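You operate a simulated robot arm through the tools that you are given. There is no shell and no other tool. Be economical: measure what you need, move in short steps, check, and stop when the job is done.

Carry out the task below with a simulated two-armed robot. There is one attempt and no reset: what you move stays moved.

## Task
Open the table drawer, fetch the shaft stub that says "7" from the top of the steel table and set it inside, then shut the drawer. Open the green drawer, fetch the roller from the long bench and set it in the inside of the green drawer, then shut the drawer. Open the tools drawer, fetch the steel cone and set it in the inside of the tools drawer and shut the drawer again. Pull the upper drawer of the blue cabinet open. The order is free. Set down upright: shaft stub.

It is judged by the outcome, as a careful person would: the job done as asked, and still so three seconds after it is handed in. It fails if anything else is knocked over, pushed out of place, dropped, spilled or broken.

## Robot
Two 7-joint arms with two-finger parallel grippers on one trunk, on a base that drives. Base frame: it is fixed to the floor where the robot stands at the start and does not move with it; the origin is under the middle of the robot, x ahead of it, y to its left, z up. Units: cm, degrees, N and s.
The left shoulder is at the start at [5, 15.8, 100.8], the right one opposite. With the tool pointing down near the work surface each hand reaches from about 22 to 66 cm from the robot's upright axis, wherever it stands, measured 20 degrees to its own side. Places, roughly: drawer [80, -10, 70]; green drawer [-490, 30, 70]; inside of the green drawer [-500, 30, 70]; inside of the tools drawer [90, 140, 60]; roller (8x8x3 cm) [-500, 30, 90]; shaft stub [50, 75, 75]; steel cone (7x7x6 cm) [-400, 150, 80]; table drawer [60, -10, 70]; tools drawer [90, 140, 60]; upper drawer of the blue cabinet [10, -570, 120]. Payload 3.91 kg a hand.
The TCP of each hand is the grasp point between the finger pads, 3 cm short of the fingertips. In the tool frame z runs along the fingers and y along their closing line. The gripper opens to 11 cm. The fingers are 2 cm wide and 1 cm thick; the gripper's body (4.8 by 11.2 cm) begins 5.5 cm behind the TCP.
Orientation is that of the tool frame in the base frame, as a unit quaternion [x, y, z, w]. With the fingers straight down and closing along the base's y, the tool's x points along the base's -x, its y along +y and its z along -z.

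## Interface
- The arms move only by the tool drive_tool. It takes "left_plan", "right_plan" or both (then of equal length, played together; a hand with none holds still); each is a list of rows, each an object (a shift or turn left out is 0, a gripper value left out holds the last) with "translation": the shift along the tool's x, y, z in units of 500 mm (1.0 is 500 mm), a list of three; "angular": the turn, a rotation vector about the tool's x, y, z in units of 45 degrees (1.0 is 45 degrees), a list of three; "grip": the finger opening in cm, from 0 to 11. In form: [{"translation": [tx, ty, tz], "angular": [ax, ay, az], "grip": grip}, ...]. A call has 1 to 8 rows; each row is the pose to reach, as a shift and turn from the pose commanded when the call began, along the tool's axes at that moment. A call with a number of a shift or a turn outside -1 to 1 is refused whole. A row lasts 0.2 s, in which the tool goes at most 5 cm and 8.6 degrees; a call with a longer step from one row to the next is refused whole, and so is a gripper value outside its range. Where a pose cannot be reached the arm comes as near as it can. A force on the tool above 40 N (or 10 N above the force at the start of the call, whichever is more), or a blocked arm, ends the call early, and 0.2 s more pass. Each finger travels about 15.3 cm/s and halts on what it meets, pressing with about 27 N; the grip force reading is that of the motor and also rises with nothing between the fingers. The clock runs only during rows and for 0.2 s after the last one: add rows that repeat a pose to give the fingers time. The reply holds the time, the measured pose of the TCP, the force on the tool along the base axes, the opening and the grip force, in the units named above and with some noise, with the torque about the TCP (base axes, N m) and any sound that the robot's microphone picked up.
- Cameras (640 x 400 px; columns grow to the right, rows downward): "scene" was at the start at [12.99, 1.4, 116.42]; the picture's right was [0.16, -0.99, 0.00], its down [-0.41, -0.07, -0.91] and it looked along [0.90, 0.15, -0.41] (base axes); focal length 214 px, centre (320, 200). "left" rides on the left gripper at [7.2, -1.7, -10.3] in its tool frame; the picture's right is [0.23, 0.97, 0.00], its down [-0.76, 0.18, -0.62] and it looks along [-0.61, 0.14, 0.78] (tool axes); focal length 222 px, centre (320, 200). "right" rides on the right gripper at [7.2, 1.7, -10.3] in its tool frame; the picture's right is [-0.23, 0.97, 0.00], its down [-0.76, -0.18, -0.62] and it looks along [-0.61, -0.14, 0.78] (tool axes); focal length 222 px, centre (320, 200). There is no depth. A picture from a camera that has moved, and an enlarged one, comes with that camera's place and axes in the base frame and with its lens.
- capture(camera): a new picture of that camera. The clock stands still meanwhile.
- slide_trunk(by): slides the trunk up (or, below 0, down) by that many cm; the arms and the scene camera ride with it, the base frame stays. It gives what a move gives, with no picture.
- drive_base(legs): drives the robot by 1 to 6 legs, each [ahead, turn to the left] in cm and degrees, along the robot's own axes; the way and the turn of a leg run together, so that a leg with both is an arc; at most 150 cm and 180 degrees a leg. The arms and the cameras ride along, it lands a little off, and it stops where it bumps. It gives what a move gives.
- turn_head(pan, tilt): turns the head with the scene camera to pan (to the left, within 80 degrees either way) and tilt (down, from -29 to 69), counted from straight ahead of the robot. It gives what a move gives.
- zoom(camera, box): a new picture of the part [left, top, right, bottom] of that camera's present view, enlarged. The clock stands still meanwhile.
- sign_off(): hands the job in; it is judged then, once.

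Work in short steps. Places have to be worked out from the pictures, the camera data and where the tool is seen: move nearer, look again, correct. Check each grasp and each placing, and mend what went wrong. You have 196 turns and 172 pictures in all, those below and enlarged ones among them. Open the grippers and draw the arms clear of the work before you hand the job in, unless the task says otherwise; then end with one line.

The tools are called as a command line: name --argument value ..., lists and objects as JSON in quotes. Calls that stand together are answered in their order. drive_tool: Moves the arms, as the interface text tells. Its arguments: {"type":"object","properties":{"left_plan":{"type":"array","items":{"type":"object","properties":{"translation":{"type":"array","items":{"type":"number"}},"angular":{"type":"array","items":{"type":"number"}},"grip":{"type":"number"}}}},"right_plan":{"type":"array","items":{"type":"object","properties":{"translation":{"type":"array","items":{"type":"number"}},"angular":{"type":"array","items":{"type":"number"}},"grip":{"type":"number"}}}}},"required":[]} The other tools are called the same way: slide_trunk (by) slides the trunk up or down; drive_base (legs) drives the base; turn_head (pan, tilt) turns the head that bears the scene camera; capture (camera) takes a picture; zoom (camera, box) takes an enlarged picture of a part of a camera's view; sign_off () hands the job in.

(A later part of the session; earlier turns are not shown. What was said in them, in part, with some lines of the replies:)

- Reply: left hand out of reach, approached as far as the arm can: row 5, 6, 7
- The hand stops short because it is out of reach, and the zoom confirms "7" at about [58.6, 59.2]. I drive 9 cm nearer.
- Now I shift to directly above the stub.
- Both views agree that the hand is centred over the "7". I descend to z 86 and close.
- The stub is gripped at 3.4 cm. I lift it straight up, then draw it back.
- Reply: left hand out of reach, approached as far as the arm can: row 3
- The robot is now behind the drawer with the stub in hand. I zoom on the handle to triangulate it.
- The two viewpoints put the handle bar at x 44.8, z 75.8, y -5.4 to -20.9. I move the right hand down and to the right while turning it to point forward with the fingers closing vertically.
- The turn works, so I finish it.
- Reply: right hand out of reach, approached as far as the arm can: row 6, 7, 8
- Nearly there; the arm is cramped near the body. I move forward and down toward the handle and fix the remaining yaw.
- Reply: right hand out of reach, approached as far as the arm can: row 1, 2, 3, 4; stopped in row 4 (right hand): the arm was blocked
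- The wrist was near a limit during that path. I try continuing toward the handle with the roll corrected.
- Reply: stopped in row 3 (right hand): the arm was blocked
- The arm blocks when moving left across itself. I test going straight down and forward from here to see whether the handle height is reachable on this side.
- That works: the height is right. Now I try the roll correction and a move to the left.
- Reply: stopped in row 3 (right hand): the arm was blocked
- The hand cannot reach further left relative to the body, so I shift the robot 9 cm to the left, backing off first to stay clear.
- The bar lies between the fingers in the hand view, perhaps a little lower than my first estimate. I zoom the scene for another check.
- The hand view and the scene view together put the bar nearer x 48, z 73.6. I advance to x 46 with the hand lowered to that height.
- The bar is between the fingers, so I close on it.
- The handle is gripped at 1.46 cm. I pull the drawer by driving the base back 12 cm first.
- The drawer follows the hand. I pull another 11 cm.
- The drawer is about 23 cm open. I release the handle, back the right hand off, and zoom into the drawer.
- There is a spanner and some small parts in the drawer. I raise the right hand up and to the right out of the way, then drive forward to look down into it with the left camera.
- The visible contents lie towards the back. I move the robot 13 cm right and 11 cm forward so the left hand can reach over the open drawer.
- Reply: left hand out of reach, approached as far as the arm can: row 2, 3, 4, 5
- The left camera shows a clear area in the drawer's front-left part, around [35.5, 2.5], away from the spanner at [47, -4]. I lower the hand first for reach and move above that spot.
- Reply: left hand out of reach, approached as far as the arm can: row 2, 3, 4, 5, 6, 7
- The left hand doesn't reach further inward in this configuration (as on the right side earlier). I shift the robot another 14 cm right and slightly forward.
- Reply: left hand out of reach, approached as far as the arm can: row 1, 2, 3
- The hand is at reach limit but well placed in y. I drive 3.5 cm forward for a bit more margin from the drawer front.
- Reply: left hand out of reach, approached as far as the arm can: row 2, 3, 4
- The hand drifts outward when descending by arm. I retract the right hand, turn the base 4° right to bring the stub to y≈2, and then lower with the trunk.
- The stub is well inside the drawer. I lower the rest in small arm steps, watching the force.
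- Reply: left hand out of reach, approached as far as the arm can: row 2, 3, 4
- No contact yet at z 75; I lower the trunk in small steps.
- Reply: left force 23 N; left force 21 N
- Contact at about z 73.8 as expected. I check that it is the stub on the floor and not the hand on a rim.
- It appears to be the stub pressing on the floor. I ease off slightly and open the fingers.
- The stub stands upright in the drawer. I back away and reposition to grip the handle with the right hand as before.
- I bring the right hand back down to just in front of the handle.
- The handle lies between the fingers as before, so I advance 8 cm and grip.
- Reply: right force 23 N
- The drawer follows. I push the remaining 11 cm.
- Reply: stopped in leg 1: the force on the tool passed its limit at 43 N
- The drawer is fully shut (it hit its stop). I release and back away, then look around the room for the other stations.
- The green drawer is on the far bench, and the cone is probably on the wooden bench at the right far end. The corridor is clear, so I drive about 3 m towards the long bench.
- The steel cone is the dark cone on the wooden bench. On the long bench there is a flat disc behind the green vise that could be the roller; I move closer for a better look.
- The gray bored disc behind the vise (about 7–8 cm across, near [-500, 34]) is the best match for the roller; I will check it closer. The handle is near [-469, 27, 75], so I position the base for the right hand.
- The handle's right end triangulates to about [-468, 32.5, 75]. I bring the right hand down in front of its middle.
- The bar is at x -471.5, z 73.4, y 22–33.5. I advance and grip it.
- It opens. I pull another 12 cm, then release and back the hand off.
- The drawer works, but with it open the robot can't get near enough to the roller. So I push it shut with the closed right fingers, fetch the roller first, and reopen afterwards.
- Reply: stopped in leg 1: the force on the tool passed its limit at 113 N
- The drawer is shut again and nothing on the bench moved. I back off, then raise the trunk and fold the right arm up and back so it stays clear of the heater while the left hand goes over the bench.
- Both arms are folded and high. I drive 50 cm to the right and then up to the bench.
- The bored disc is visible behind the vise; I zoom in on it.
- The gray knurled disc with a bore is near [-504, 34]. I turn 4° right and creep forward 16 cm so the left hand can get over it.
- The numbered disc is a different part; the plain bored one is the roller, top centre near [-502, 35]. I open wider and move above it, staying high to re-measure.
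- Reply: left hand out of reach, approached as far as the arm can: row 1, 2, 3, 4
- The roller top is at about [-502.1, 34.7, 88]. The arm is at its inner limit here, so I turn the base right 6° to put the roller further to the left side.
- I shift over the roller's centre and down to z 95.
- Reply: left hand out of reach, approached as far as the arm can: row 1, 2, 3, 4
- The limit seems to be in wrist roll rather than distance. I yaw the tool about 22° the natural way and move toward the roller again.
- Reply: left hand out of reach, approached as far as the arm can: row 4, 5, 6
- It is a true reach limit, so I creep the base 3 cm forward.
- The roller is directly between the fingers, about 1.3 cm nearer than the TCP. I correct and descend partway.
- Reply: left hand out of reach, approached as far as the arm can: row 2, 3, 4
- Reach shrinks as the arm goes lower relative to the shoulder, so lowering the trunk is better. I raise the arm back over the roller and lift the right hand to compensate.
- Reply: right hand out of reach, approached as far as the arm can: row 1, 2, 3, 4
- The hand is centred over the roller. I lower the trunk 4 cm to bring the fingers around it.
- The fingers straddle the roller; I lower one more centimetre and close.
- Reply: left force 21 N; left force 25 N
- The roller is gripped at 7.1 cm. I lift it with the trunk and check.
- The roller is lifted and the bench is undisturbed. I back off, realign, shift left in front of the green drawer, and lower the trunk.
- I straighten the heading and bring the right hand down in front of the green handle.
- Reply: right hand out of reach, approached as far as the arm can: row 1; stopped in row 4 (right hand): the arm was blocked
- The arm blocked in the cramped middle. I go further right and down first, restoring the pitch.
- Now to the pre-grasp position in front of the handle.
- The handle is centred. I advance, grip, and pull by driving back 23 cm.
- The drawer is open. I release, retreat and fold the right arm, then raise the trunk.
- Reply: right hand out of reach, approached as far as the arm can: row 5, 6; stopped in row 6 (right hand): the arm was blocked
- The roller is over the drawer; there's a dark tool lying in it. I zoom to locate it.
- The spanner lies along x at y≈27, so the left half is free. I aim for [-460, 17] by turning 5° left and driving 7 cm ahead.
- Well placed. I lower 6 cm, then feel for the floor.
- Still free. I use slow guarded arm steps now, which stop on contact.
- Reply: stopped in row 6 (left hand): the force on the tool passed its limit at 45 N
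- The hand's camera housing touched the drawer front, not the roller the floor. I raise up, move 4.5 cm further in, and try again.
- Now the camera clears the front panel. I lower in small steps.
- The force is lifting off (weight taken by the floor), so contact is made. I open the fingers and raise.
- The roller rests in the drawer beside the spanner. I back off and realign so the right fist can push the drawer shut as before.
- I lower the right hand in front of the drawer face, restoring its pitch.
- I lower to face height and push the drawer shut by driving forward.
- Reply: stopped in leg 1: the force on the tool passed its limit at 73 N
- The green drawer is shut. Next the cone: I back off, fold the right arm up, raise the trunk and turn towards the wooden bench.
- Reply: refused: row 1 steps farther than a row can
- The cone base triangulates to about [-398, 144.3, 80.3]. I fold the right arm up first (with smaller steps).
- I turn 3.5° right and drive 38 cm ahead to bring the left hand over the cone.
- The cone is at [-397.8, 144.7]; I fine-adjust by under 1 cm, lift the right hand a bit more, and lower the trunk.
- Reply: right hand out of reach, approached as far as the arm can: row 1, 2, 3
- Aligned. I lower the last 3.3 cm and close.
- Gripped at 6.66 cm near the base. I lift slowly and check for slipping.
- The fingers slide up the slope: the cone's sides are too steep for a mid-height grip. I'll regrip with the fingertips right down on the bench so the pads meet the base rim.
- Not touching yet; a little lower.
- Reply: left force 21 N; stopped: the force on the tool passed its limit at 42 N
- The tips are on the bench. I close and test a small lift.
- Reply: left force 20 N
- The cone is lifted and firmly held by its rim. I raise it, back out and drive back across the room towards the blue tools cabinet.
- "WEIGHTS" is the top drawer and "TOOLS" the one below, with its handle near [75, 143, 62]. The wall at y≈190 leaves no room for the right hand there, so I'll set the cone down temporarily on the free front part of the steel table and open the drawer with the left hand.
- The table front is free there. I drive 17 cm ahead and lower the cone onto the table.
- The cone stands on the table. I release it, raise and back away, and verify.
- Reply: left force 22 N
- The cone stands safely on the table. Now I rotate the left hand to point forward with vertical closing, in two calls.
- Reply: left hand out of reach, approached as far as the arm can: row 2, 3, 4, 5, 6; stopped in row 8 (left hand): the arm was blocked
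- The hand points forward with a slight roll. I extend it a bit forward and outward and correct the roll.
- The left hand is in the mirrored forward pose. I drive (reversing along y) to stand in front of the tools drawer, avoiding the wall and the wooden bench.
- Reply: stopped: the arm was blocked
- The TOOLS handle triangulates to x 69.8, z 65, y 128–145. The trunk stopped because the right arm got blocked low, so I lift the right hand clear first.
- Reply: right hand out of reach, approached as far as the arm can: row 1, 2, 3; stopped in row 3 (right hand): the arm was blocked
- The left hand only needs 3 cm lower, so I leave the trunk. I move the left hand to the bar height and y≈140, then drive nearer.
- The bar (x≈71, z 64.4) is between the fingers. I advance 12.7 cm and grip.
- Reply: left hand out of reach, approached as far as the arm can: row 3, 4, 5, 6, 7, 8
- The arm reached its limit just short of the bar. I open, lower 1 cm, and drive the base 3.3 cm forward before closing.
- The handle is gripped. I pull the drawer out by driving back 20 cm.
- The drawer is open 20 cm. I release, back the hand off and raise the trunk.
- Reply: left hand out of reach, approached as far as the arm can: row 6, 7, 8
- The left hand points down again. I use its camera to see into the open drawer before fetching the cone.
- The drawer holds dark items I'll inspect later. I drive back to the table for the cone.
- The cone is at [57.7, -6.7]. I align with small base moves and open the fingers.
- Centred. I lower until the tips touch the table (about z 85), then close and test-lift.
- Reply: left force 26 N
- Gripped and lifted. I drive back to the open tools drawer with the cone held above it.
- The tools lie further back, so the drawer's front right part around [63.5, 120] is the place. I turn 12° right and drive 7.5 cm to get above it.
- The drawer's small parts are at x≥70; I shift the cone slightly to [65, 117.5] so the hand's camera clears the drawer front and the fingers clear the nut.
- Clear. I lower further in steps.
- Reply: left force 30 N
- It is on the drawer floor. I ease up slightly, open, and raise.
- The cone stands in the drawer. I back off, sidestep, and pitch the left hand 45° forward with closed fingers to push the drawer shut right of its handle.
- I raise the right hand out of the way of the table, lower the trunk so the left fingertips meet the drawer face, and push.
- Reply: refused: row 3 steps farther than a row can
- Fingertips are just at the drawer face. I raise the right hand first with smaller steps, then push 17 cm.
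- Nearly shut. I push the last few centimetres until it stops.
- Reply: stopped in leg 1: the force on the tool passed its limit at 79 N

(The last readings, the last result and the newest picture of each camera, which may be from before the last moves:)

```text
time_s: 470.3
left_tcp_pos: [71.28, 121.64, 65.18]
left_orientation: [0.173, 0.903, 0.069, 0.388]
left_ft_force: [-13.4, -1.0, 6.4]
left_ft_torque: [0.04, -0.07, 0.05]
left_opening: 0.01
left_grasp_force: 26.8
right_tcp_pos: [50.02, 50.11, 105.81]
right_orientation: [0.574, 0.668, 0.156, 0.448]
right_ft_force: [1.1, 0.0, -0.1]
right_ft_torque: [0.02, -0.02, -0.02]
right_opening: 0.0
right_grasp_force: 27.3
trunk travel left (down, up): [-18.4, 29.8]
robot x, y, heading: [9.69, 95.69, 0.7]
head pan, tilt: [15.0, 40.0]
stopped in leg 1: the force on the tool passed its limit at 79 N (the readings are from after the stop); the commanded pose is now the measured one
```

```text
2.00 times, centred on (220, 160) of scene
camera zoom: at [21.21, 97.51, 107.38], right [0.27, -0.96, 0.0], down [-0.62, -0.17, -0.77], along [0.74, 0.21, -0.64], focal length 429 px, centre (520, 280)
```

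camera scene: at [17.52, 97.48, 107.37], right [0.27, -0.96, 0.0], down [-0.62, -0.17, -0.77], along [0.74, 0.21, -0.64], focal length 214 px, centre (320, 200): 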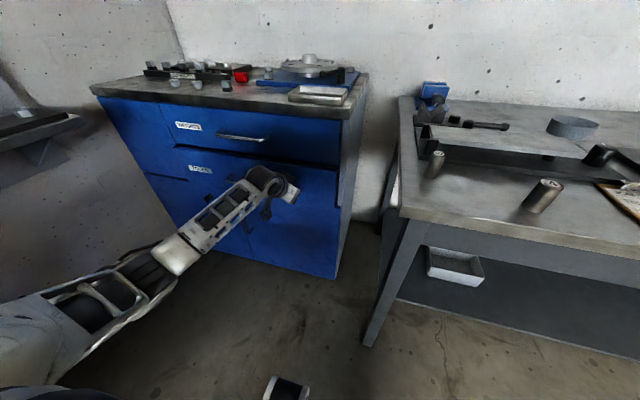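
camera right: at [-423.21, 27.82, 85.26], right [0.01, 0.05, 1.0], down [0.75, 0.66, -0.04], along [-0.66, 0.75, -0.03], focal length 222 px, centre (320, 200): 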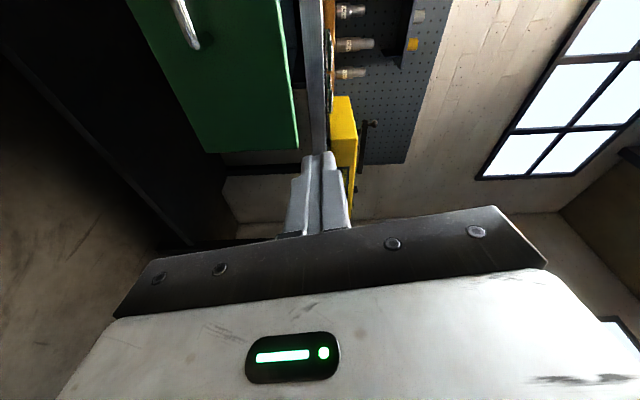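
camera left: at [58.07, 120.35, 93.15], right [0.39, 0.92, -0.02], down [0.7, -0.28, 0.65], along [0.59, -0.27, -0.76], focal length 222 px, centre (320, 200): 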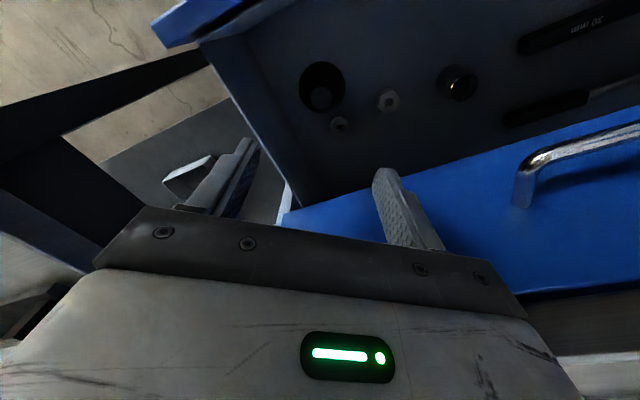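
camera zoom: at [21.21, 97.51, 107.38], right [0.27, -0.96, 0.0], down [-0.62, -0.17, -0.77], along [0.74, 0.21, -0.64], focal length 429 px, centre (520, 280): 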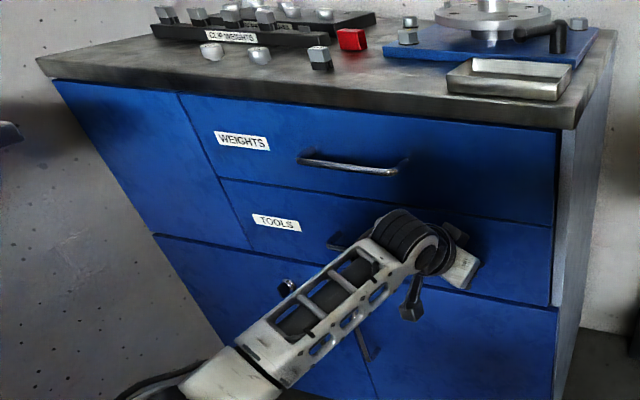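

The TOOLS drawer is flush. Now the blue cabinet: I back off, raise the trunk, turn towards -y and look.

drive_base --legs '[[-60, 0], [0, -90]]'

slide_trunk --by 15

turn_head --pan 10 --tilt 10

capture --camera "scene"

```text
time_s: 477.6
left_tcp_pos: [-25.42, 32.13, 65.05]
left_orientation: [0.764, 0.512, -0.226, 0.322]
left_ft_force: [-0.1, -1.0, 0.3]
left_ft_torque: [-0.01, -0.02, 0.02]
left_opening: 0.0
left_grasp_force: 26.9
right_tcp_pos: [-96.58, 54.4, 105.88]
right_orientation: [0.879, 0.061, -0.21, 0.425]
right_ft_force: [-0.3, -0.2, 1.0]
right_ft_torque: [-0.02, -0.03, 0.0]
right_opening: 0.0
right_grasp_force: 26.9
trunk travel left (down, up): [-18.4, 29.8]
robot x, y, heading: [-50.82, 94.53, -90.2]
head pan, tilt: [15.0, 40.0]
```

```text
time_s: 479.3
left_tcp_pos: [-25.43, 32.14, 79.98]
left_orientation: [0.763, 0.513, -0.225, 0.322]
left_ft_force: [0.0, 0.2, -0.7]
left_ft_torque: [-0.01, -0.01, 0.03]
left_opening: 0.0
left_grasp_force: 27.3
right_tcp_pos: [-96.65, 54.4, 120.87]
right_orientation: [0.879, 0.06, -0.209, 0.424]
right_ft_force: [0.6, -0.1, -0.4]
right_ft_torque: [0.0, -0.03, 0.02]
right_opening: 0.04
right_grasp_force: 26.6
trunk travel left (down, up): [-33.4, 14.8]
robot x, y, heading: [-50.97, 94.41, -90.1]
head pan, tilt: [15.0, 40.0]
```

```text
time_s: 480.2
left_tcp_pos: [-25.52, 32.16, 80.11]
left_orientation: [0.764, 0.512, -0.227, 0.321]
left_ft_force: [0.2, 0.3, 0.4]
left_ft_torque: [0.06, -0.04, 0.01]
left_opening: 0.01
left_grasp_force: 27.0
right_tcp_pos: [-96.69, 54.46, 120.97]
right_orientation: [0.878, 0.06, -0.209, 0.425]
right_ft_force: [-0.2, 0.4, -0.3]
right_ft_torque: [-0.01, 0.0, -0.04]
right_opening: 0.0
right_grasp_force: 26.8
trunk travel left (down, up): [-33.4, 14.8]
robot x, y, heading: [-50.53, 94.4, -90.1]
head pan, tilt: [10.0, 10.0]
```

```text
27 pictures are left
camera scene: at [-49.48, 81.38, 127.13], right [-0.99, -0.17, 0.0], down [-0.03, 0.17, -0.98], along [0.17, -0.97, -0.17], focal length 214 px, centre (320, 200)
```

scene: 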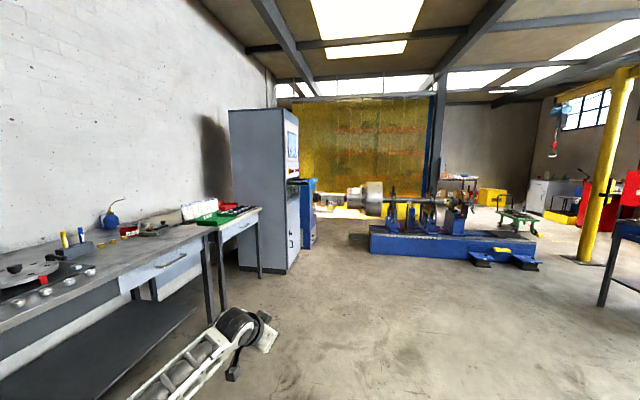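

I zoom along the direction of the blue cabinet.

zoom --camera "scene" --box '[270, 130, 470, 255]'

```text
3.20 times, centred on (370, 192) of scene
camera zoom: at [-49.48, 81.38, 127.13], right [-0.99, -0.17, 0.0], down [-0.03, 0.17, -0.98], along [0.17, -0.97, -0.17], focal length 686 px, centre (160, 224)
```

zoom: 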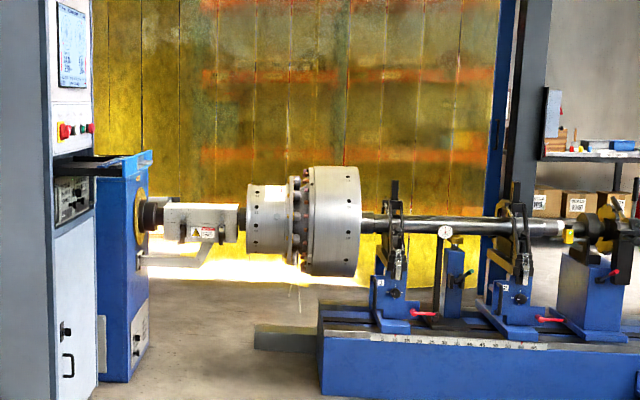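

The cabinet stands behind the strip curtain, so I need to go around the machine bed's right end. I drive to a vantage point around [-205, -65] and look.

drive_base --legs '[[0, -44], [130, 0], [85, 0], [0, 30]]'

turn_head --pan 0 --tilt 15

capture --camera "scene"

```text
time_s: 494.4
left_tcp_pos: [-189.3, -126.59, 80.05]
left_orientation: [0.819, 0.418, -0.264, 0.292]
left_ft_force: [-0.5, -0.6, 0.4]
left_ft_torque: [0.02, -0.02, 0.0]
left_opening: 0.0
left_grasp_force: 27.1
right_tcp_pos: [-253.42, -88.1, 120.84]
right_orientation: [0.88, -0.044, -0.259, 0.397]
right_ft_force: [0.4, 0.0, 0.7]
right_ft_torque: [-0.01, 0.01, 0.01]
right_opening: 0.0
right_grasp_force: 27.3
trunk travel left (down, up): [-33.4, 14.8]
robot x, y, heading: [-199.65, -59.62, -103.7]
head pan, tilt: [10.0, 10.0]
```

```text
time_s: 495.1
left_tcp_pos: [-189.35, -126.49, 80.01]
left_orientation: [0.819, 0.418, -0.263, 0.293]
left_ft_force: [-0.5, 0.0, 0.7]
left_ft_torque: [0.01, 0.03, 0.01]
left_opening: 0.01
left_grasp_force: 26.7
right_tcp_pos: [-253.38, -88.28, 120.82]
right_orientation: [0.879, -0.043, -0.259, 0.397]
right_ft_force: [0.6, -0.6, 0.0]
right_ft_torque: [0.01, -0.04, -0.01]
right_opening: 0.03
right_grasp_force: 27.0
trunk travel left (down, up): [-33.4, 14.8]
robot x, y, heading: [-199.6, -59.9, -103.7]
head pan, tilt: [0.0, 15.0]
```

```text
25 pictures are left
camera scene: at [-202.82, -72.84, 126.33], right [-0.97, 0.24, 0.0], down [0.06, 0.25, -0.97], along [-0.23, -0.94, -0.26], focal length 214 px, centre (320, 200)
```

scene: 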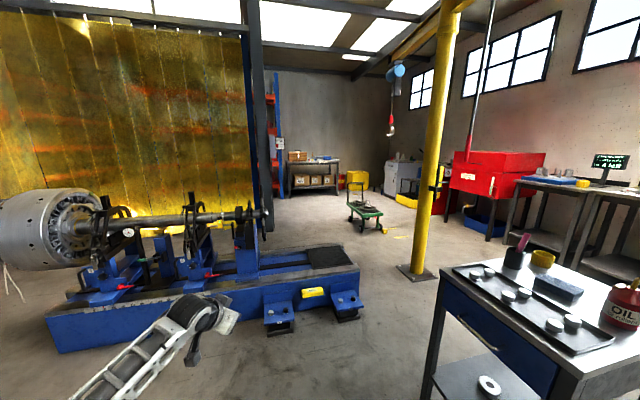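

The gap at the bed is narrow for the arms; right of the yellow post it is wide. I'll take the wider route: back up, go to x≈-395, then turn toward -y and look again.

slide_trunk --by 14

drive_base --legs '[[-75, 0], [0, -76.3], [150, 0], [62, 0], [0, 90], [100, 0]]'

capture --camera "scene"

```text
time_s: 496.8
left_tcp_pos: [-189.33, -126.59, 93.97]
left_orientation: [0.819, 0.419, -0.263, 0.292]
left_ft_force: [0.3, -0.1, 0.3]
left_ft_torque: [0.01, 0.01, 0.01]
left_opening: 0.0
left_grasp_force: 26.7
right_tcp_pos: [-253.32, -88.22, 134.88]
right_orientation: [0.88, -0.044, -0.258, 0.397]
right_ft_force: [-0.5, 0.8, 0.3]
right_ft_torque: [0.04, 0.02, -0.03]
right_opening: 0.0
right_grasp_force: 27.3
trunk travel left (down, up): [-47.4, 0.8]
robot x, y, heading: [-199.67, -59.57, -103.6]
head pan, tilt: [0.0, 15.0]
```

```text
time_s: 522.8
left_tcp_pos: [-366.85, -153.13, 94.01]
left_orientation: [0.761, 0.517, -0.224, 0.323]
left_ft_force: [-0.3, 0.3, -0.3]
left_ft_torque: [-0.01, -0.04, 0.0]
left_opening: 0.02
left_grasp_force: 26.5
right_tcp_pos: [-438.26, -131.53, 134.78]
right_orientation: [0.878, 0.065, -0.207, 0.427]
right_ft_force: [0.3, 0.3, 0.4]
right_ft_torque: [0.03, 0.02, -0.01]
right_opening: 0.0
right_grasp_force: 27.3
trunk travel left (down, up): [-47.4, 0.8]
robot x, y, heading: [-392.72, -91.02, -89.5]
head pan, tilt: [0.0, 15.0]
```

```text
24 pictures are left
camera scene: at [-392.94, -104.37, 140.32], right [-1.0, -0.01, 0.0], down [0.0, 0.26, -0.97], along [0.01, -0.97, -0.26], focal length 214 px, centre (320, 200)
```

scene: 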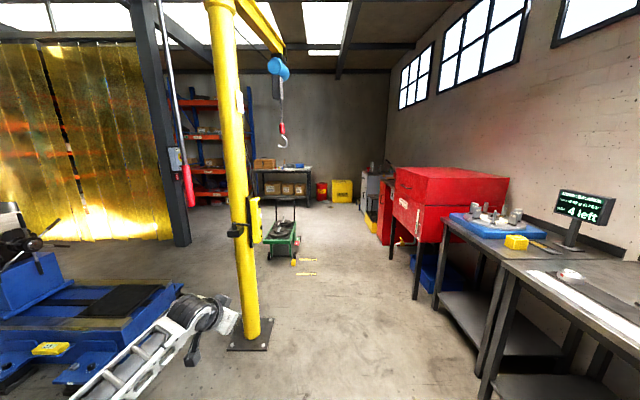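

The corridor right of the yellow post is clear. I go along x≈-412 to y≈-440 and turn toward +x behind the curtain.

drive_base --legs '[[0, -8.4], [140, 0], [0, 8], [150, 0], [60, 0], [0, 90]]'

capture --camera "scene"

```text
time_s: 544.8
left_tcp_pos: [-348.33, -411.88, 94.13]
left_orientation: [0.171, 0.903, 0.069, 0.387]
left_ft_force: [0.8, 0.4, 0.4]
left_ft_torque: [0.0, 0.02, 0.01]
left_opening: 0.0
left_grasp_force: 27.2
right_tcp_pos: [-369.4, -483.36, 134.89]
right_orientation: [0.573, 0.669, 0.155, 0.447]
right_ft_force: [0.6, 0.2, 0.0]
right_ft_torque: [0.0, 0.01, 0.0]
right_opening: 0.0
right_grasp_force: 27.0
trunk travel left (down, up): [-47.4, 0.8]
robot x, y, heading: [-410.33, -438.1, 0.8]
head pan, tilt: [0.0, 15.0]
```

```text
23 pictures are left
camera scene: at [-397.19, -438.24, 140.32], right [0.01, -1.0, 0.0], down [-0.26, 0.0, -0.97], along [0.97, 0.01, -0.26], focal length 214 px, centre (320, 200)
```

scene: 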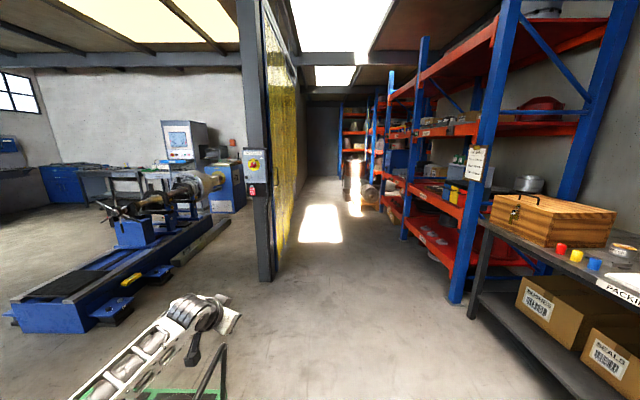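

The blue cabinet seems to be the blue unit on the orange rack around [10, -570]. I drive down the aisle to x≈-120 and look closer.

drive_base --legs '[[0, -6.6], [150, 0], [130, 0], [0, -25]]'

capture --camera "scene"

```text
time_s: 560.2
left_tcp_pos: [-64.88, -477.23, 94.12]
left_orientation: [0.412, 0.822, -0.038, 0.391]
left_ft_force: [0.6, 0.0, 0.1]
left_ft_torque: [0.02, -0.03, 0.0]
left_opening: 0.0
left_grasp_force: 27.5
right_tcp_pos: [-120.63, -526.95, 134.89]
right_orientation: [0.735, 0.485, 0.028, 0.473]
right_ft_force: [-0.2, 0.0, 0.9]
right_ft_torque: [-0.02, 0.01, 0.0]
right_opening: 0.0
right_grasp_force: 26.5
trunk travel left (down, up): [-47.4, 0.8]
robot x, y, heading: [-131.49, -466.84, -30.9]
head pan, tilt: [0.0, 15.0]
```

```text
22 pictures are left
camera scene: at [-120.42, -474.02, 140.32], right [-0.52, -0.86, 0.0], down [-0.22, 0.13, -0.97], along [0.83, -0.5, -0.26], focal length 214 px, centre (320, 200)
```

scene: 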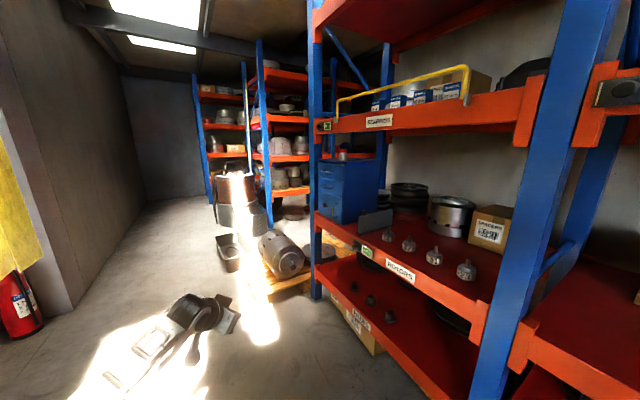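

zoom --camera "scene" --box '[290, 130, 420, 240]'

```text
3.64 times, centred on (355, 185) of scene
camera zoom: at [-120.42, -474.02, 140.32], right [-0.52, -0.86, 0.0], down [-0.22, 0.13, -0.97], along [0.83, -0.5, -0.26], focal length 780 px, centre (193, 254)
```

zoom: 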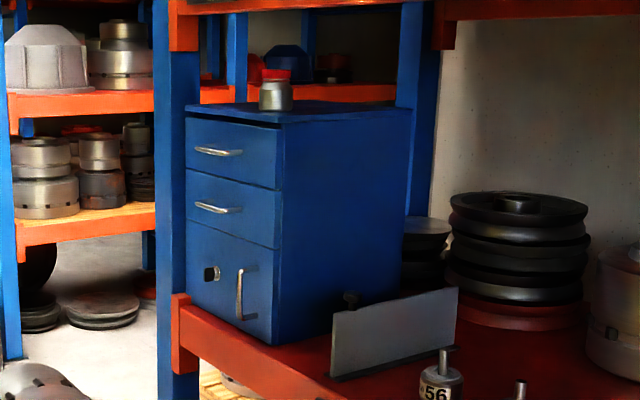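

The blue cabinet stands on the rack with its upper handle near [13, -560, 119] and a jar on top. I drive in front of it for the right hand and turn to face it.

drive_base --legs '[[0, 33], [150, 0], [22, 0], [0, -92]]'

drive_tool --right_plan '[{"angular": [-0.139, 0.043, 0.085], "grip": 6}, {"angular": [-0.278, 0.085, 0.169]}, {"angular": [-0.418, 0.128, 0.254]}, {"angular": [-0.557, 0.171, 0.339]}, {"angular": [-0.696, 0.213, 0.423]}, {"angular": [-0.835, 0.256, 0.508]}, {"angular": [-0.835, 0.256, 0.508]}]'

turn_head --pan -20 --tilt 15

capture --camera "scene"

```text
time_s: 574.5
left_tcp_pos: [65.85, -525.96, 94.08]
left_orientation: [0.766, 0.508, -0.229, 0.32]
left_ft_force: [-0.4, -0.5, -0.4]
left_ft_torque: [-0.01, 0.02, -0.01]
left_opening: 0.0
left_grasp_force: 27.2
right_tcp_pos: [-5.23, -502.68, 134.85]
right_orientation: [0.879, 0.055, -0.212, 0.423]
right_ft_force: [-0.7, 0.2, -0.2]
right_ft_torque: [-0.03, -0.03, 0.02]
right_opening: 0.01
right_grasp_force: 27.0
trunk travel left (down, up): [-47.4, 0.8]
robot x, y, heading: [41.24, -463.4, -90.8]
head pan, tilt: [0.0, 15.0]
```

```text
time_s: 576.1
left_tcp_pos: [65.8, -526.05, 94.03]
left_orientation: [0.766, 0.508, -0.228, 0.32]
left_ft_force: [0.8, 0.4, -0.5]
left_ft_torque: [0.02, -0.05, -0.02]
left_opening: 0.0
left_grasp_force: 27.0
right_tcp_pos: [-5.18, -502.79, 134.91]
right_orientation: [0.707, -0.012, -0.009, 0.707]
right_ft_force: [-0.5, 0.8, 0.0]
right_ft_torque: [0.02, 0.04, 0.03]
right_opening: 6.01
right_grasp_force: 0.0
trunk travel left (down, up): [-47.4, 0.8]
robot x, y, heading: [40.95, -462.83, -90.8]
head pan, tilt: [0.0, 15.0]
```

```text
time_s: 576.9
left_tcp_pos: [65.76, -525.96, 93.93]
left_orientation: [0.766, 0.508, -0.228, 0.321]
left_ft_force: [0.2, 0.2, 0.0]
left_ft_torque: [0.0, -0.01, 0.0]
left_opening: 0.03
left_grasp_force: 27.3
right_tcp_pos: [-5.12, -502.76, 134.84]
right_orientation: [0.708, -0.01, -0.011, 0.706]
right_ft_force: [0.7, -0.5, 0.2]
right_ft_torque: [-0.02, -0.04, -0.01]
right_opening: 6.02
right_grasp_force: 0.0
trunk travel left (down, up): [-47.4, 0.8]
robot x, y, heading: [40.77, -463.09, -90.7]
head pan, tilt: [-20.0, 15.0]
```

```text
20 pictures are left
camera scene: at [37.49, -475.98, 140.32], right [-0.94, 0.35, 0.0], down [0.09, 0.24, -0.97], along [-0.34, -0.9, -0.26], focal length 214 px, centre (320, 200)
```

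scene: 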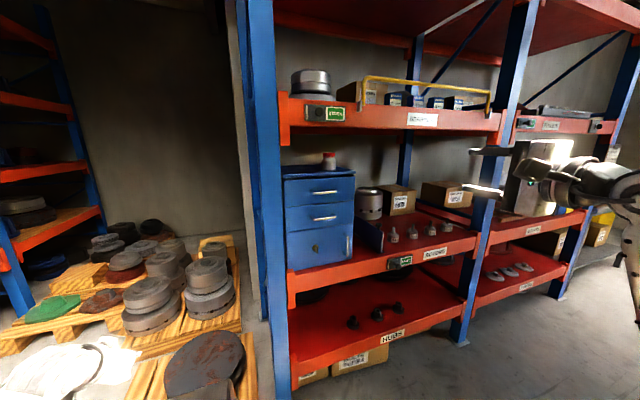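

The right hand is properly oriented. The upper handle triangulates to [5.7, -555.4, 120.4], spanning x 0–12. I move the right hand to that height and line.

drive_tool --right_plan '[{"translation": [0.03, -0.06, 0.03]}, {"translation": [0.07, -0.12, 0.07]}, {"translation": [0.12, -0.18, 0.11]}, {"translation": [0.17, -0.24, 0.14]}, {"translation": [0.216, -0.29, 0.16]}, {"translation": [0.216, -0.29, 0.16]}]'

drive_base --legs '[[24, 0.7]]'

capture --camera "right"

capture --camera "scene"

```text
time_s: 578.3
left_tcp_pos: [65.8, -525.93, 94.01]
left_orientation: [0.766, 0.508, -0.229, 0.32]
left_ft_force: [0.8, -0.2, -0.1]
left_ft_torque: [0.01, 0.01, 0.0]
left_opening: 0.0
left_grasp_force: 27.0
right_tcp_pos: [5.47, -511.03, 120.35]
right_orientation: [0.707, -0.012, -0.01, 0.707]
right_ft_force: [-0.5, 0.2, 0.1]
right_ft_torque: [0.0, 0.0, 0.03]
right_opening: 6.03
right_grasp_force: 0.1
trunk travel left (down, up): [-47.4, 0.8]
robot x, y, heading: [41.2, -463.28, -91.0]
head pan, tilt: [-20.0, 15.0]
```

```text
time_s: 579.7
left_tcp_pos: [66.25, -539.78, 94.36]
left_orientation: [0.762, 0.512, -0.228, 0.324]
left_ft_force: [-0.5, 0.2, 0.5]
left_ft_torque: [0.0, 0.0, -0.01]
left_opening: 0.01
left_grasp_force: 27.5
right_tcp_pos: [5.68, -525.37, 120.38]
right_orientation: [0.707, -0.007, -0.006, 0.707]
right_ft_force: [-0.3, 0.7, 0.0]
right_ft_torque: [0.03, 0.0, -0.02]
right_opening: 6.01
right_grasp_force: 0.0
trunk travel left (down, up): [-47.4, 0.8]
robot x, y, heading: [40.88, -477.15, -90.2]
head pan, tilt: [-20.0, 15.0]
stopped in leg 1: the robot was blocked; the commanded pose is now the measured one
```

```text
19 pictures are left
camera right: at [13.12, -515.2, 122.0], right [-0.23, 0.01, 0.97], down [-0.75, 0.64, -0.18], along [-0.62, -0.77, -0.14], focal length 222 px, centre (320, 200)
```

right: 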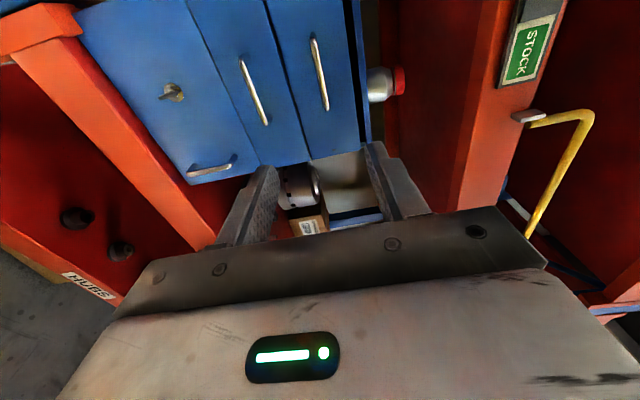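

```text
18 pictures are left
camera scene: at [37.46, -489.94, 140.36], right [-0.94, 0.35, 0.0], down [0.09, 0.24, -0.97], along [-0.33, -0.91, -0.26], focal length 214 px, centre (320, 200)
```

scene: 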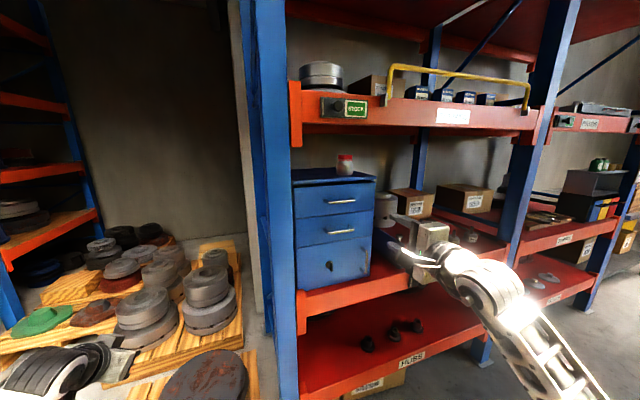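

The base bumped something low at the front left (a pallet). I back off, shift 11 cm to the -x side, and come forward again.

drive_base --legs '[[-8, 0], [0, -90], [11, 0], [0, 90], [8, 0]]'

turn_head --pan 10 --tilt 60

capture --camera "scene"

```text
time_s: 589.9
left_tcp_pos: [56.13, -539.52, 94.2]
left_orientation: [0.76, 0.516, -0.226, 0.324]
left_ft_force: [-0.1, -0.6, 0.0]
left_ft_torque: [-0.01, 0.03, -0.02]
left_opening: 0.01
left_grasp_force: 27.2
right_tcp_pos: [-4.51, -525.9, 120.26]
right_orientation: [0.707, -0.002, -0.002, 0.707]
right_ft_force: [0.0, -0.2, -0.6]
right_ft_torque: [-0.02, -0.01, -0.01]
right_opening: 6.0
right_grasp_force: 0.0
trunk travel left (down, up): [-47.4, 0.8]
robot x, y, heading: [30.01, -477.16, -89.5]
head pan, tilt: [-20.0, 15.0]
```

```text
time_s: 591.0
left_tcp_pos: [56.22, -539.49, 94.23]
left_orientation: [0.76, 0.516, -0.225, 0.325]
left_ft_force: [0.0, 0.0, 0.1]
left_ft_torque: [0.02, 0.05, -0.01]
left_opening: 0.0
left_grasp_force: 27.2
right_tcp_pos: [-4.45, -525.87, 120.41]
right_orientation: [0.707, -0.003, -0.002, 0.707]
right_ft_force: [-0.6, -0.2, 0.7]
right_ft_torque: [0.01, 0.01, 0.02]
right_opening: 6.0
right_grasp_force: 0.1
trunk travel left (down, up): [-47.4, 0.8]
robot x, y, heading: [30.19, -477.28, -89.3]
head pan, tilt: [10.0, 60.0]
```

```text
17 pictures are left
camera scene: at [31.02, -487.79, 133.7], right [-0.98, -0.18, 0.0], down [-0.16, 0.85, -0.5], along [0.09, -0.49, -0.87], focal length 214 px, centre (320, 200)
```

scene: 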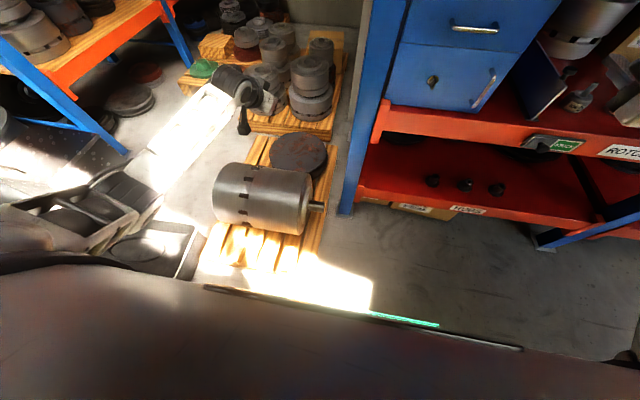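

A pallet blocks the base ahead, so I'll reach with the arm from here, since the reach is longer at this height. I extend the right hand towards the handle and look.

drive_tool --right_plan '[{"translation": [0.02, 0, 0.08]}, {"translation": [0.05, 0, 0.16]}, {"translation": [0.09, 0, 0.24]}, {"translation": [0.13, 0, 0.32]}, {"translation": [0.17, 0, 0.34]}, {"translation": [0.17, 0, 0.34]}]'

capture --camera "right"

```text
time_s: 592.4
left_tcp_pos: [56.31, -539.41, 94.04]
left_orientation: [0.76, 0.517, -0.226, 0.323]
left_ft_force: [-0.3, -0.4, 0.5]
left_ft_torque: [0.01, 0.04, -0.02]
left_opening: 0.0
left_grasp_force: 26.8
right_tcp_pos: [1.71, -542.78, 117.85]
right_orientation: [0.701, 0.006, -0.005, 0.713]
right_ft_force: [-0.1, -0.8, 0.6]
right_ft_torque: [0.01, -0.02, -0.03]
right_opening: 6.01
right_grasp_force: 0.0
right hand out of reach, approached as far as the arm can: row 3, 4, 5, 6
trunk travel left (down, up): [-47.4, 0.8]
robot x, y, heading: [29.9, -477.25, -89.5]
head pan, tilt: [10.0, 60.0]
```

```text
16 pictures are left
camera right: at [8.91, -532.38, 119.19], right [-0.21, 0.02, 0.98], down [-0.76, 0.62, -0.18], along [-0.61, -0.78, -0.12], focal length 222 px, centre (320, 200)
```

right: 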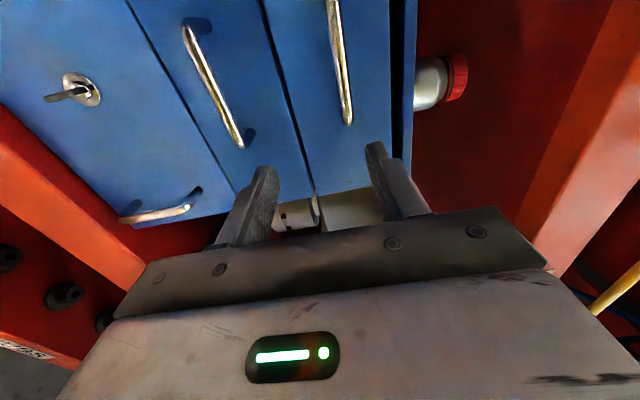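

The right arm cannot reach far enough at this height, so I'll use the left hand with the base beside the pallet. I retract, move 51 cm to -x, and turn the left hand to the forward pose.

drive_tool --right_plan '[{"translation": [0, 0, -0.08]}, {"translation": [0, 0, -0.16]}, {"translation": [-0.03, 0, -0.24]}, {"translation": [-0.06, 0, -0.32]}, {"translation": [-0.1, 0, -0.36]}]'

drive_base --legs '[[-14, 0], [0, -90], [52, 0], [0, 90]]'

drive_tool --left_plan '[{"angular": [0.042, -0.063, -0.155], "grip": 6}, {"angular": [0.084, -0.125, -0.311]}, {"angular": [0.126, -0.188, -0.466]}, {"angular": [0.168, -0.25, -0.622]}, {"angular": [0.21, -0.313, -0.777]}]'

drive_tool --left_plan '[{"angular": [0.042, -0.063, -0.155]}, {"angular": [0.084, -0.125, -0.311]}, {"angular": [0.126, -0.188, -0.466]}, {"angular": [0.168, -0.25, -0.622]}, {"angular": [0.21, -0.313, -0.777]}]'

drive_tool --left_plan '[{"angular": [0.042, -0.063, -0.155]}, {"angular": [0.084, -0.125, -0.311]}, {"angular": [0.126, -0.188, -0.466]}, {"angular": [0.168, -0.25, -0.622]}, {"angular": [0.21, -0.313, -0.777]}]'

```text
time_s: 593.6
left_tcp_pos: [56.04, -539.44, 94.27]
left_orientation: [0.76, 0.516, -0.226, 0.325]
left_ft_force: [1.2, -0.4, 1.0]
left_ft_torque: [0.02, -0.04, 0.01]
left_opening: 0.02
left_grasp_force: 27.2
right_tcp_pos: [-2.59, -524.99, 118.01]
right_orientation: [0.708, -0.003, -0.001, 0.707]
right_ft_force: [-0.1, 0.1, -0.2]
right_ft_torque: [-0.04, 0.0, 0.01]
right_opening: 5.99
right_grasp_force: 0.1
right hand out of reach, approached as far as the arm can: row 1, 2
trunk travel left (down, up): [-47.4, 0.8]
robot x, y, heading: [29.92, -476.98, -89.8]
head pan, tilt: [10.0, 60.0]
```

```text
time_s: 605.2
left_tcp_pos: [4.22, -525.83, 94.3]
left_orientation: [0.759, 0.517, -0.225, 0.325]
left_ft_force: [0.0, -0.1, 0.0]
left_ft_torque: [0.01, -0.02, -0.01]
left_opening: 0.0
left_grasp_force: 26.6
right_tcp_pos: [-54.81, -511.19, 118.0]
right_orientation: [0.707, -0.002, -0.001, 0.707]
right_ft_force: [-0.4, 1.1, 0.0]
right_ft_torque: [-0.01, 0.02, 0.02]
right_opening: 6.01
right_grasp_force: 0.2
trunk travel left (down, up): [-47.4, 0.8]
robot x, y, heading: [-22.21, -463.82, -89.5]
head pan, tilt: [10.0, 60.0]
```

```text
time_s: 606.4
left_tcp_pos: [4.14, -525.8, 94.25]
left_orientation: [0.56, 0.657, -0.445, 0.239]
left_ft_force: [-0.1, 0.6, 0.6]
left_ft_torque: [0.0, 0.01, 0.01]
left_opening: 5.98
left_grasp_force: 0.1
right_tcp_pos: [-54.82, -511.29, 117.98]
right_orientation: [0.707, -0.002, -0.001, 0.707]
right_ft_force: [0.3, 0.3, -0.6]
right_ft_torque: [0.03, -0.02, 0.01]
right_opening: 6.0
right_grasp_force: 0.1
trunk travel left (down, up): [-47.4, 0.8]
robot x, y, heading: [-22.18, -463.64, -89.6]
head pan, tilt: [10.0, 60.0]
```

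```text
time_s: 607.6
left_tcp_pos: [4.11, -525.87, 94.18]
left_orientation: [0.296, 0.723, -0.611, 0.126]
left_ft_force: [0.4, -0.1, -0.5]
left_ft_torque: [-0.01, 0.02, -0.03]
left_opening: 6.04
left_grasp_force: 0.0
right_tcp_pos: [-54.75, -511.42, 118.01]
right_orientation: [0.707, -0.002, -0.002, 0.707]
right_ft_force: [0.1, -0.9, -1.0]
right_ft_torque: [0.02, -0.01, -0.02]
right_opening: 6.0
right_grasp_force: 0.1
trunk travel left (down, up): [-47.4, 0.8]
robot x, y, heading: [-22.02, -463.6, -89.5]
head pan, tilt: [10.0, 60.0]
```

```text
time_s: 608.8
left_tcp_pos: [4.14, -525.7, 94.21]
left_orientation: [0.001, -0.706, 0.708, 0.0]
left_ft_force: [0.1, 0.0, -0.4]
left_ft_torque: [0.02, -0.03, 0.01]
left_opening: 5.99
left_grasp_force: 0.1
right_tcp_pos: [-54.77, -511.29, 117.97]
right_orientation: [0.707, -0.002, -0.001, 0.707]
right_ft_force: [0.1, 0.1, 0.0]
right_ft_torque: [0.03, 0.01, -0.01]
right_opening: 6.0
right_grasp_force: 0.0
trunk travel left (down, up): [-47.4, 0.8]
robot x, y, heading: [-21.9, -463.61, -89.5]
head pan, tilt: [10.0, 60.0]
```

The left hand is in the forward pose and aligned with the handle in x. I raise it to z 120.4.

drive_tool --left_plan '[{"translation": [0, -0.088, -0.03]}, {"translation": [0, -0.176, -0.06]}, {"translation": [0, -0.264, -0.09]}, {"translation": [0, -0.352, -0.12]}, {"translation": [0, -0.44, -0.15]}, {"translation": [0, -0.524, -0.15]}, {"translation": [0, -0.524, -0.15]}]'

capture --camera "left"

```text
time_s: 610.4
left_tcp_pos: [4.32, -518.24, 120.46]
left_orientation: [0.0, -0.707, 0.708, 0.001]
left_ft_force: [0.0, -0.7, -0.1]
left_ft_torque: [0.0, 0.0, 0.01]
left_opening: 6.01
left_grasp_force: 0.0
right_tcp_pos: [-54.83, -511.4, 117.97]
right_orientation: [0.707, -0.003, -0.001, 0.707]
right_ft_force: [-0.8, 1.0, 0.1]
right_ft_torque: [0.0, 0.02, 0.0]
right_opening: 6.03
right_grasp_force: 0.2
trunk travel left (down, up): [-47.4, 0.8]
robot x, y, heading: [-22.33, -463.71, -89.6]
head pan, tilt: [10.0, 60.0]
```

```text
15 pictures are left
camera left: at [-2.95, -508.05, 122.11], right [-0.23, 0.0, -0.97], down [0.76, 0.62, -0.18], along [0.61, -0.78, -0.14], focal length 222 px, centre (320, 200)
```

left: 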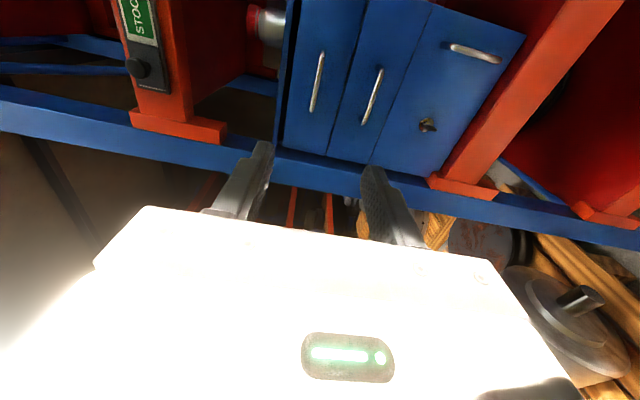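

The upper handle is confirmed at x 1–11.4, z 121, y≈-555. I drive 24 cm forward with a small correction.

drive_base --legs '[[24, -0.4]]'

drive_tool --left_plan '[{"translation": [-0.024, -0.01, 0]}, {"translation": [-0.024, -0.01, 0]}]'

capture --camera "left"

```text
time_s: 612.2
left_tcp_pos: [4.07, -542.48, 120.41]
left_orientation: [-0.003, -0.706, 0.708, 0.002]
left_ft_force: [-1.0, -0.6, -0.3]
left_ft_torque: [0.03, -0.02, -0.02]
left_opening: 6.04
left_grasp_force: 0.0
right_tcp_pos: [-54.92, -535.03, 117.96]
right_orientation: [0.708, -0.005, -0.003, 0.706]
right_ft_force: [-0.9, 0.2, 0.1]
right_ft_torque: [-0.02, -0.01, -0.02]
right_opening: 5.99
right_grasp_force: 0.0
trunk travel left (down, up): [-47.4, 0.8]
robot x, y, heading: [-21.89, -487.07, -89.7]
head pan, tilt: [10.0, 60.0]
```

```text
time_s: 612.8
left_tcp_pos: [5.31, -542.39, 120.99]
left_orientation: [-0.003, -0.706, 0.708, 0.002]
left_ft_force: [0.6, -0.4, 0.3]
left_ft_torque: [0.01, -0.03, -0.04]
left_opening: 6.0
left_grasp_force: 0.1
right_tcp_pos: [-54.99, -534.9, 117.97]
right_orientation: [0.707, -0.005, -0.004, 0.707]
right_ft_force: [0.1, -0.6, 0.0]
right_ft_torque: [-0.02, -0.03, -0.01]
right_opening: 6.02
right_grasp_force: 0.1
trunk travel left (down, up): [-47.4, 0.8]
robot x, y, heading: [-21.92, -487.3, -89.9]
head pan, tilt: [10.0, 60.0]
```

```text
14 pictures are left
camera left: at [-1.83, -532.01, 122.64], right [-0.23, 0.0, -0.97], down [0.77, 0.62, -0.18], along [0.6, -0.79, -0.14], focal length 222 px, centre (320, 200)
```

left: 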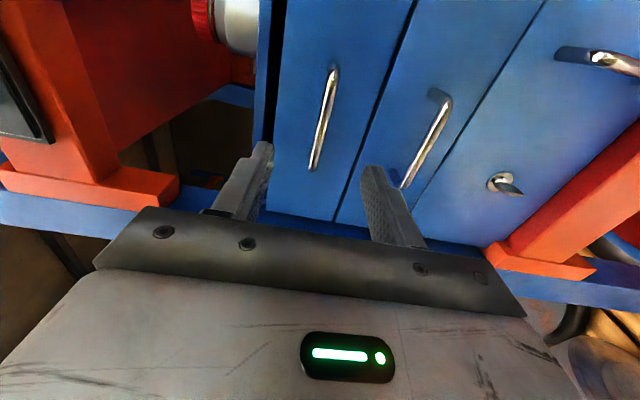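

Good alignment (bar at y≈-556.5, z 120.5). I drive 11 cm forward and close.

drive_base --legs '[[11.2, 0]]'

drive_tool --left_plan '[{"translation": [0, 0.006, 0], "grip": 6}, {"translation": [0, 0.006, 0], "grip": 0}, {"translation": [0, 0.006, 0], "grip": 0}, {"translation": [0, 0.006, 0], "grip": 0}]'

capture --camera "left"

```text
time_s: 614.0
left_tcp_pos: [5.29, -553.49, 120.91]
left_orientation: [-0.004, -0.707, 0.707, 0.003]
left_ft_force: [-1.2, -0.7, 0.7]
left_ft_torque: [0.02, 0.0, 0.02]
left_opening: 6.0
left_grasp_force: 0.1
right_tcp_pos: [-54.87, -546.14, 118.01]
right_orientation: [0.708, -0.005, -0.003, 0.706]
right_ft_force: [-0.9, -0.3, 0.0]
right_ft_torque: [-0.06, 0.01, 0.03]
right_opening: 5.96
right_grasp_force: 0.0
trunk travel left (down, up): [-47.4, 0.8]
robot x, y, heading: [-21.55, -498.91, -89.6]
head pan, tilt: [10.0, 60.0]
```

```text
time_s: 615.0
left_tcp_pos: [5.34, -553.47, 120.74]
left_orientation: [-0.004, -0.705, 0.709, 0.002]
left_ft_force: [0.6, -1.5, 4.0]
left_ft_torque: [-0.03, 0.08, 0.03]
left_opening: 1.17
left_grasp_force: 45.2
right_tcp_pos: [-54.82, -545.9, 118.0]
right_orientation: [0.707, -0.005, -0.004, 0.707]
right_ft_force: [0.4, -0.1, 0.2]
right_ft_torque: [0.01, 0.01, -0.01]
right_opening: 5.99
right_grasp_force: 0.0
trunk travel left (down, up): [-47.4, 0.8]
robot x, y, heading: [-21.96, -498.4, -89.7]
head pan, tilt: [10.0, 60.0]
```

```text
13 pictures are left
camera left: at [-1.83, -543.11, 122.36], right [-0.23, 0.0, -0.97], down [0.77, 0.62, -0.18], along [0.6, -0.79, -0.14], focal length 222 px, centre (320, 200)
```

left: 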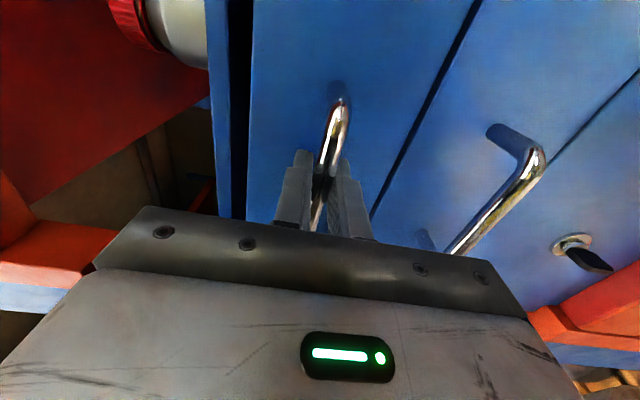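

The handle is gripped. I pull gently: 6 cm first, watching the cabinet and jar.

drive_base --legs '[[-6, 0]]'

turn_head --pan 20 --tilt 20

capture --camera "scene"

```text
time_s: 615.9
left_tcp_pos: [5.34, -547.39, 120.67]
left_orientation: [-0.003, -0.706, 0.708, 0.002]
left_ft_force: [1.7, 0.7, 4.5]
left_ft_torque: [-0.01, 0.07, 0.08]
left_opening: 1.18
left_grasp_force: 45.1
right_tcp_pos: [-54.88, -539.93, 118.01]
right_orientation: [0.707, -0.005, -0.004, 0.707]
right_ft_force: [-0.7, -0.2, -0.1]
right_ft_torque: [0.01, 0.01, 0.01]
right_opening: 5.98
right_grasp_force: 0.0
trunk travel left (down, up): [-47.4, 0.8]
robot x, y, heading: [-21.93, -492.2, -89.7]
head pan, tilt: [10.0, 60.0]
```

```text
time_s: 617.0
left_tcp_pos: [5.26, -547.48, 120.69]
left_orientation: [-0.003, -0.705, 0.709, 0.001]
left_ft_force: [2.0, -0.1, 1.8]
left_ft_torque: [0.01, 0.08, -0.13]
left_opening: 1.13
left_grasp_force: 44.5
right_tcp_pos: [-54.91, -540.04, 117.93]
right_orientation: [0.707, -0.005, -0.004, 0.707]
right_ft_force: [-0.7, -0.2, 0.3]
right_ft_torque: [0.01, 0.0, 0.0]
right_opening: 6.01
right_grasp_force: 0.2
trunk travel left (down, up): [-47.4, 0.8]
robot x, y, heading: [-22.04, -492.71, -89.5]
head pan, tilt: [20.0, 20.0]
```

```text
12 pictures are left
camera scene: at [-18.88, -505.26, 139.51], right [-0.94, -0.34, 0.0], down [-0.12, 0.32, -0.94], along [0.32, -0.88, -0.34], focal length 214 px, centre (320, 200)
```

scene: 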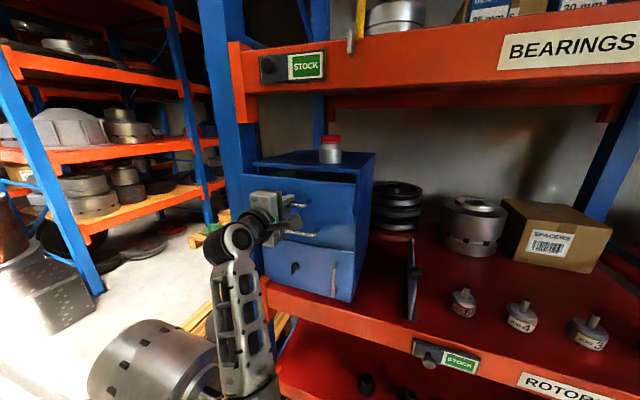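

The drawer slides and the cabinet and jar stay put. I pull another 11 cm in two gentle legs.

drive_base --legs '[[-6, 0], [-5, 0]]'

capture --camera "scene"

```text
time_s: 618.5
left_tcp_pos: [5.22, -536.49, 120.62]
left_orientation: [-0.003, -0.706, 0.709, 0.001]
left_ft_force: [2.7, 0.2, 3.7]
left_ft_torque: [-0.02, 0.06, 0.22]
left_opening: 1.16
left_grasp_force: 45.3
right_tcp_pos: [-54.91, -529.12, 118.0]
right_orientation: [0.707, -0.005, -0.004, 0.707]
right_ft_force: [0.8, -1.2, -0.2]
right_ft_torque: [0.03, -0.01, -0.01]
right_opening: 6.01
right_grasp_force: 0.1
trunk travel left (down, up): [-47.4, 0.8]
robot x, y, heading: [-22.17, -481.37, -89.9]
head pan, tilt: [20.0, 20.0]
```

```text
11 pictures are left
camera scene: at [-18.89, -494.3, 139.52], right [-0.94, -0.35, 0.0], down [-0.12, 0.32, -0.94], along [0.32, -0.88, -0.34], focal length 214 px, centre (320, 200)
```

scene: 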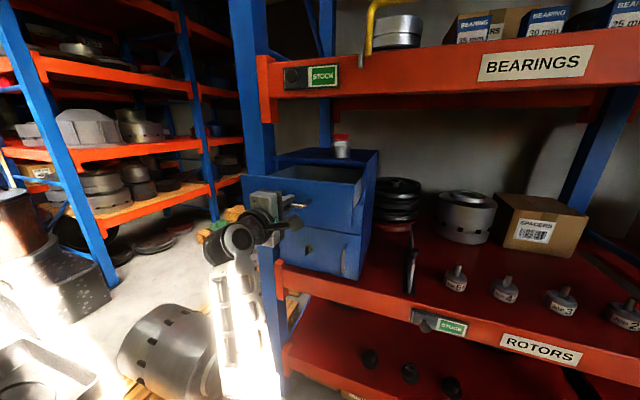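

The upper drawer is clearly open (17 cm) with the cabinet and jar in place. I release and draw back.

drive_tool --left_plan '[{"grip": 3}, {"grip": 6}, {"grip": 6}, {"translation": [0, 0, -0.06]}, {"translation": [0, 0, -0.12]}, {"translation": [0, 0, -0.18]}, {"translation": [0, 0, -0.18]}]'

drive_base --legs '[[-18, 0]]'

zoom --camera "scene" --box '[180, 80, 440, 300]'

```text
time_s: 620.3
left_tcp_pos: [5.57, -527.78, 123.81]
left_orientation: [-0.005, -0.678, 0.735, -0.003]
left_ft_force: [-0.7, 0.1, 0.5]
left_ft_torque: [0.0, 0.01, 0.01]
left_opening: 6.0
left_grasp_force: 0.1
right_tcp_pos: [-54.93, -529.06, 118.03]
right_orientation: [0.707, -0.005, -0.004, 0.707]
right_ft_force: [-0.6, 0.0, 0.0]
right_ft_torque: [-0.03, 0.05, 0.01]
right_opening: 6.03
right_grasp_force: 0.0
trunk travel left (down, up): [-47.4, 0.8]
robot x, y, heading: [-22.03, -481.51, -89.9]
head pan, tilt: [20.0, 20.0]
stopped in row 7 (left hand): the arm was blocked; the commanded pose is now the measured one
```

```text
time_s: 621.8
left_tcp_pos: [5.35, -509.72, 123.72]
left_orientation: [-0.005, -0.678, 0.735, -0.003]
left_ft_force: [-0.5, 0.1, 1.1]
left_ft_torque: [0.02, 0.01, -0.02]
left_opening: 6.01
left_grasp_force: 0.0
right_tcp_pos: [-54.96, -511.09, 117.93]
right_orientation: [0.707, -0.005, -0.004, 0.707]
right_ft_force: [0.0, 0.5, 0.7]
right_ft_torque: [0.0, -0.01, -0.04]
right_opening: 5.98
right_grasp_force: 0.0
trunk travel left (down, up): [-47.4, 0.8]
robot x, y, heading: [-22.25, -463.56, -89.7]
head pan, tilt: [20.0, 20.0]
```

```text
1.82 times, centred on (310, 190) of scene
camera zoom: at [-18.99, -476.39, 139.52], right [-0.94, -0.35, 0.0], down [-0.12, 0.32, -0.94], along [0.32, -0.88, -0.34], focal length 390 px, centre (338, 218)
```

zoom: 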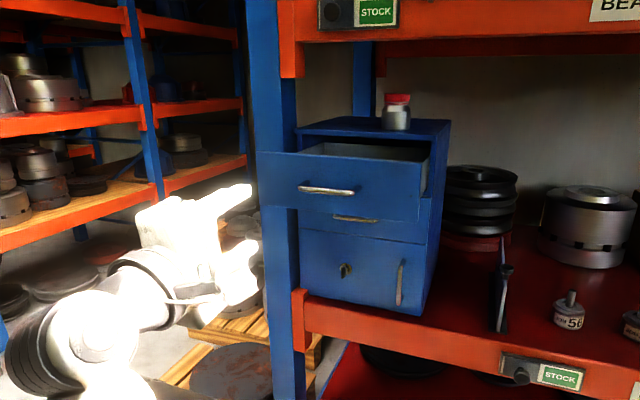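

The upper drawer of the blue cabinet is open, the jar stands in place, both grippers are open and clear, and the other drawers are shut. I hand the job in.

sign_off

```text
The job is handed in.
```

The job is handed in: the "7" stub stands upright in the shut table drawer, the roller is in the shut green drawer, the steel cone is in the shut tools drawer, and the blue cabinet's upper drawer is open about 17 cm; I took the plain bored disc on the long bench, rather than the similar one marked "2", to be the roller.
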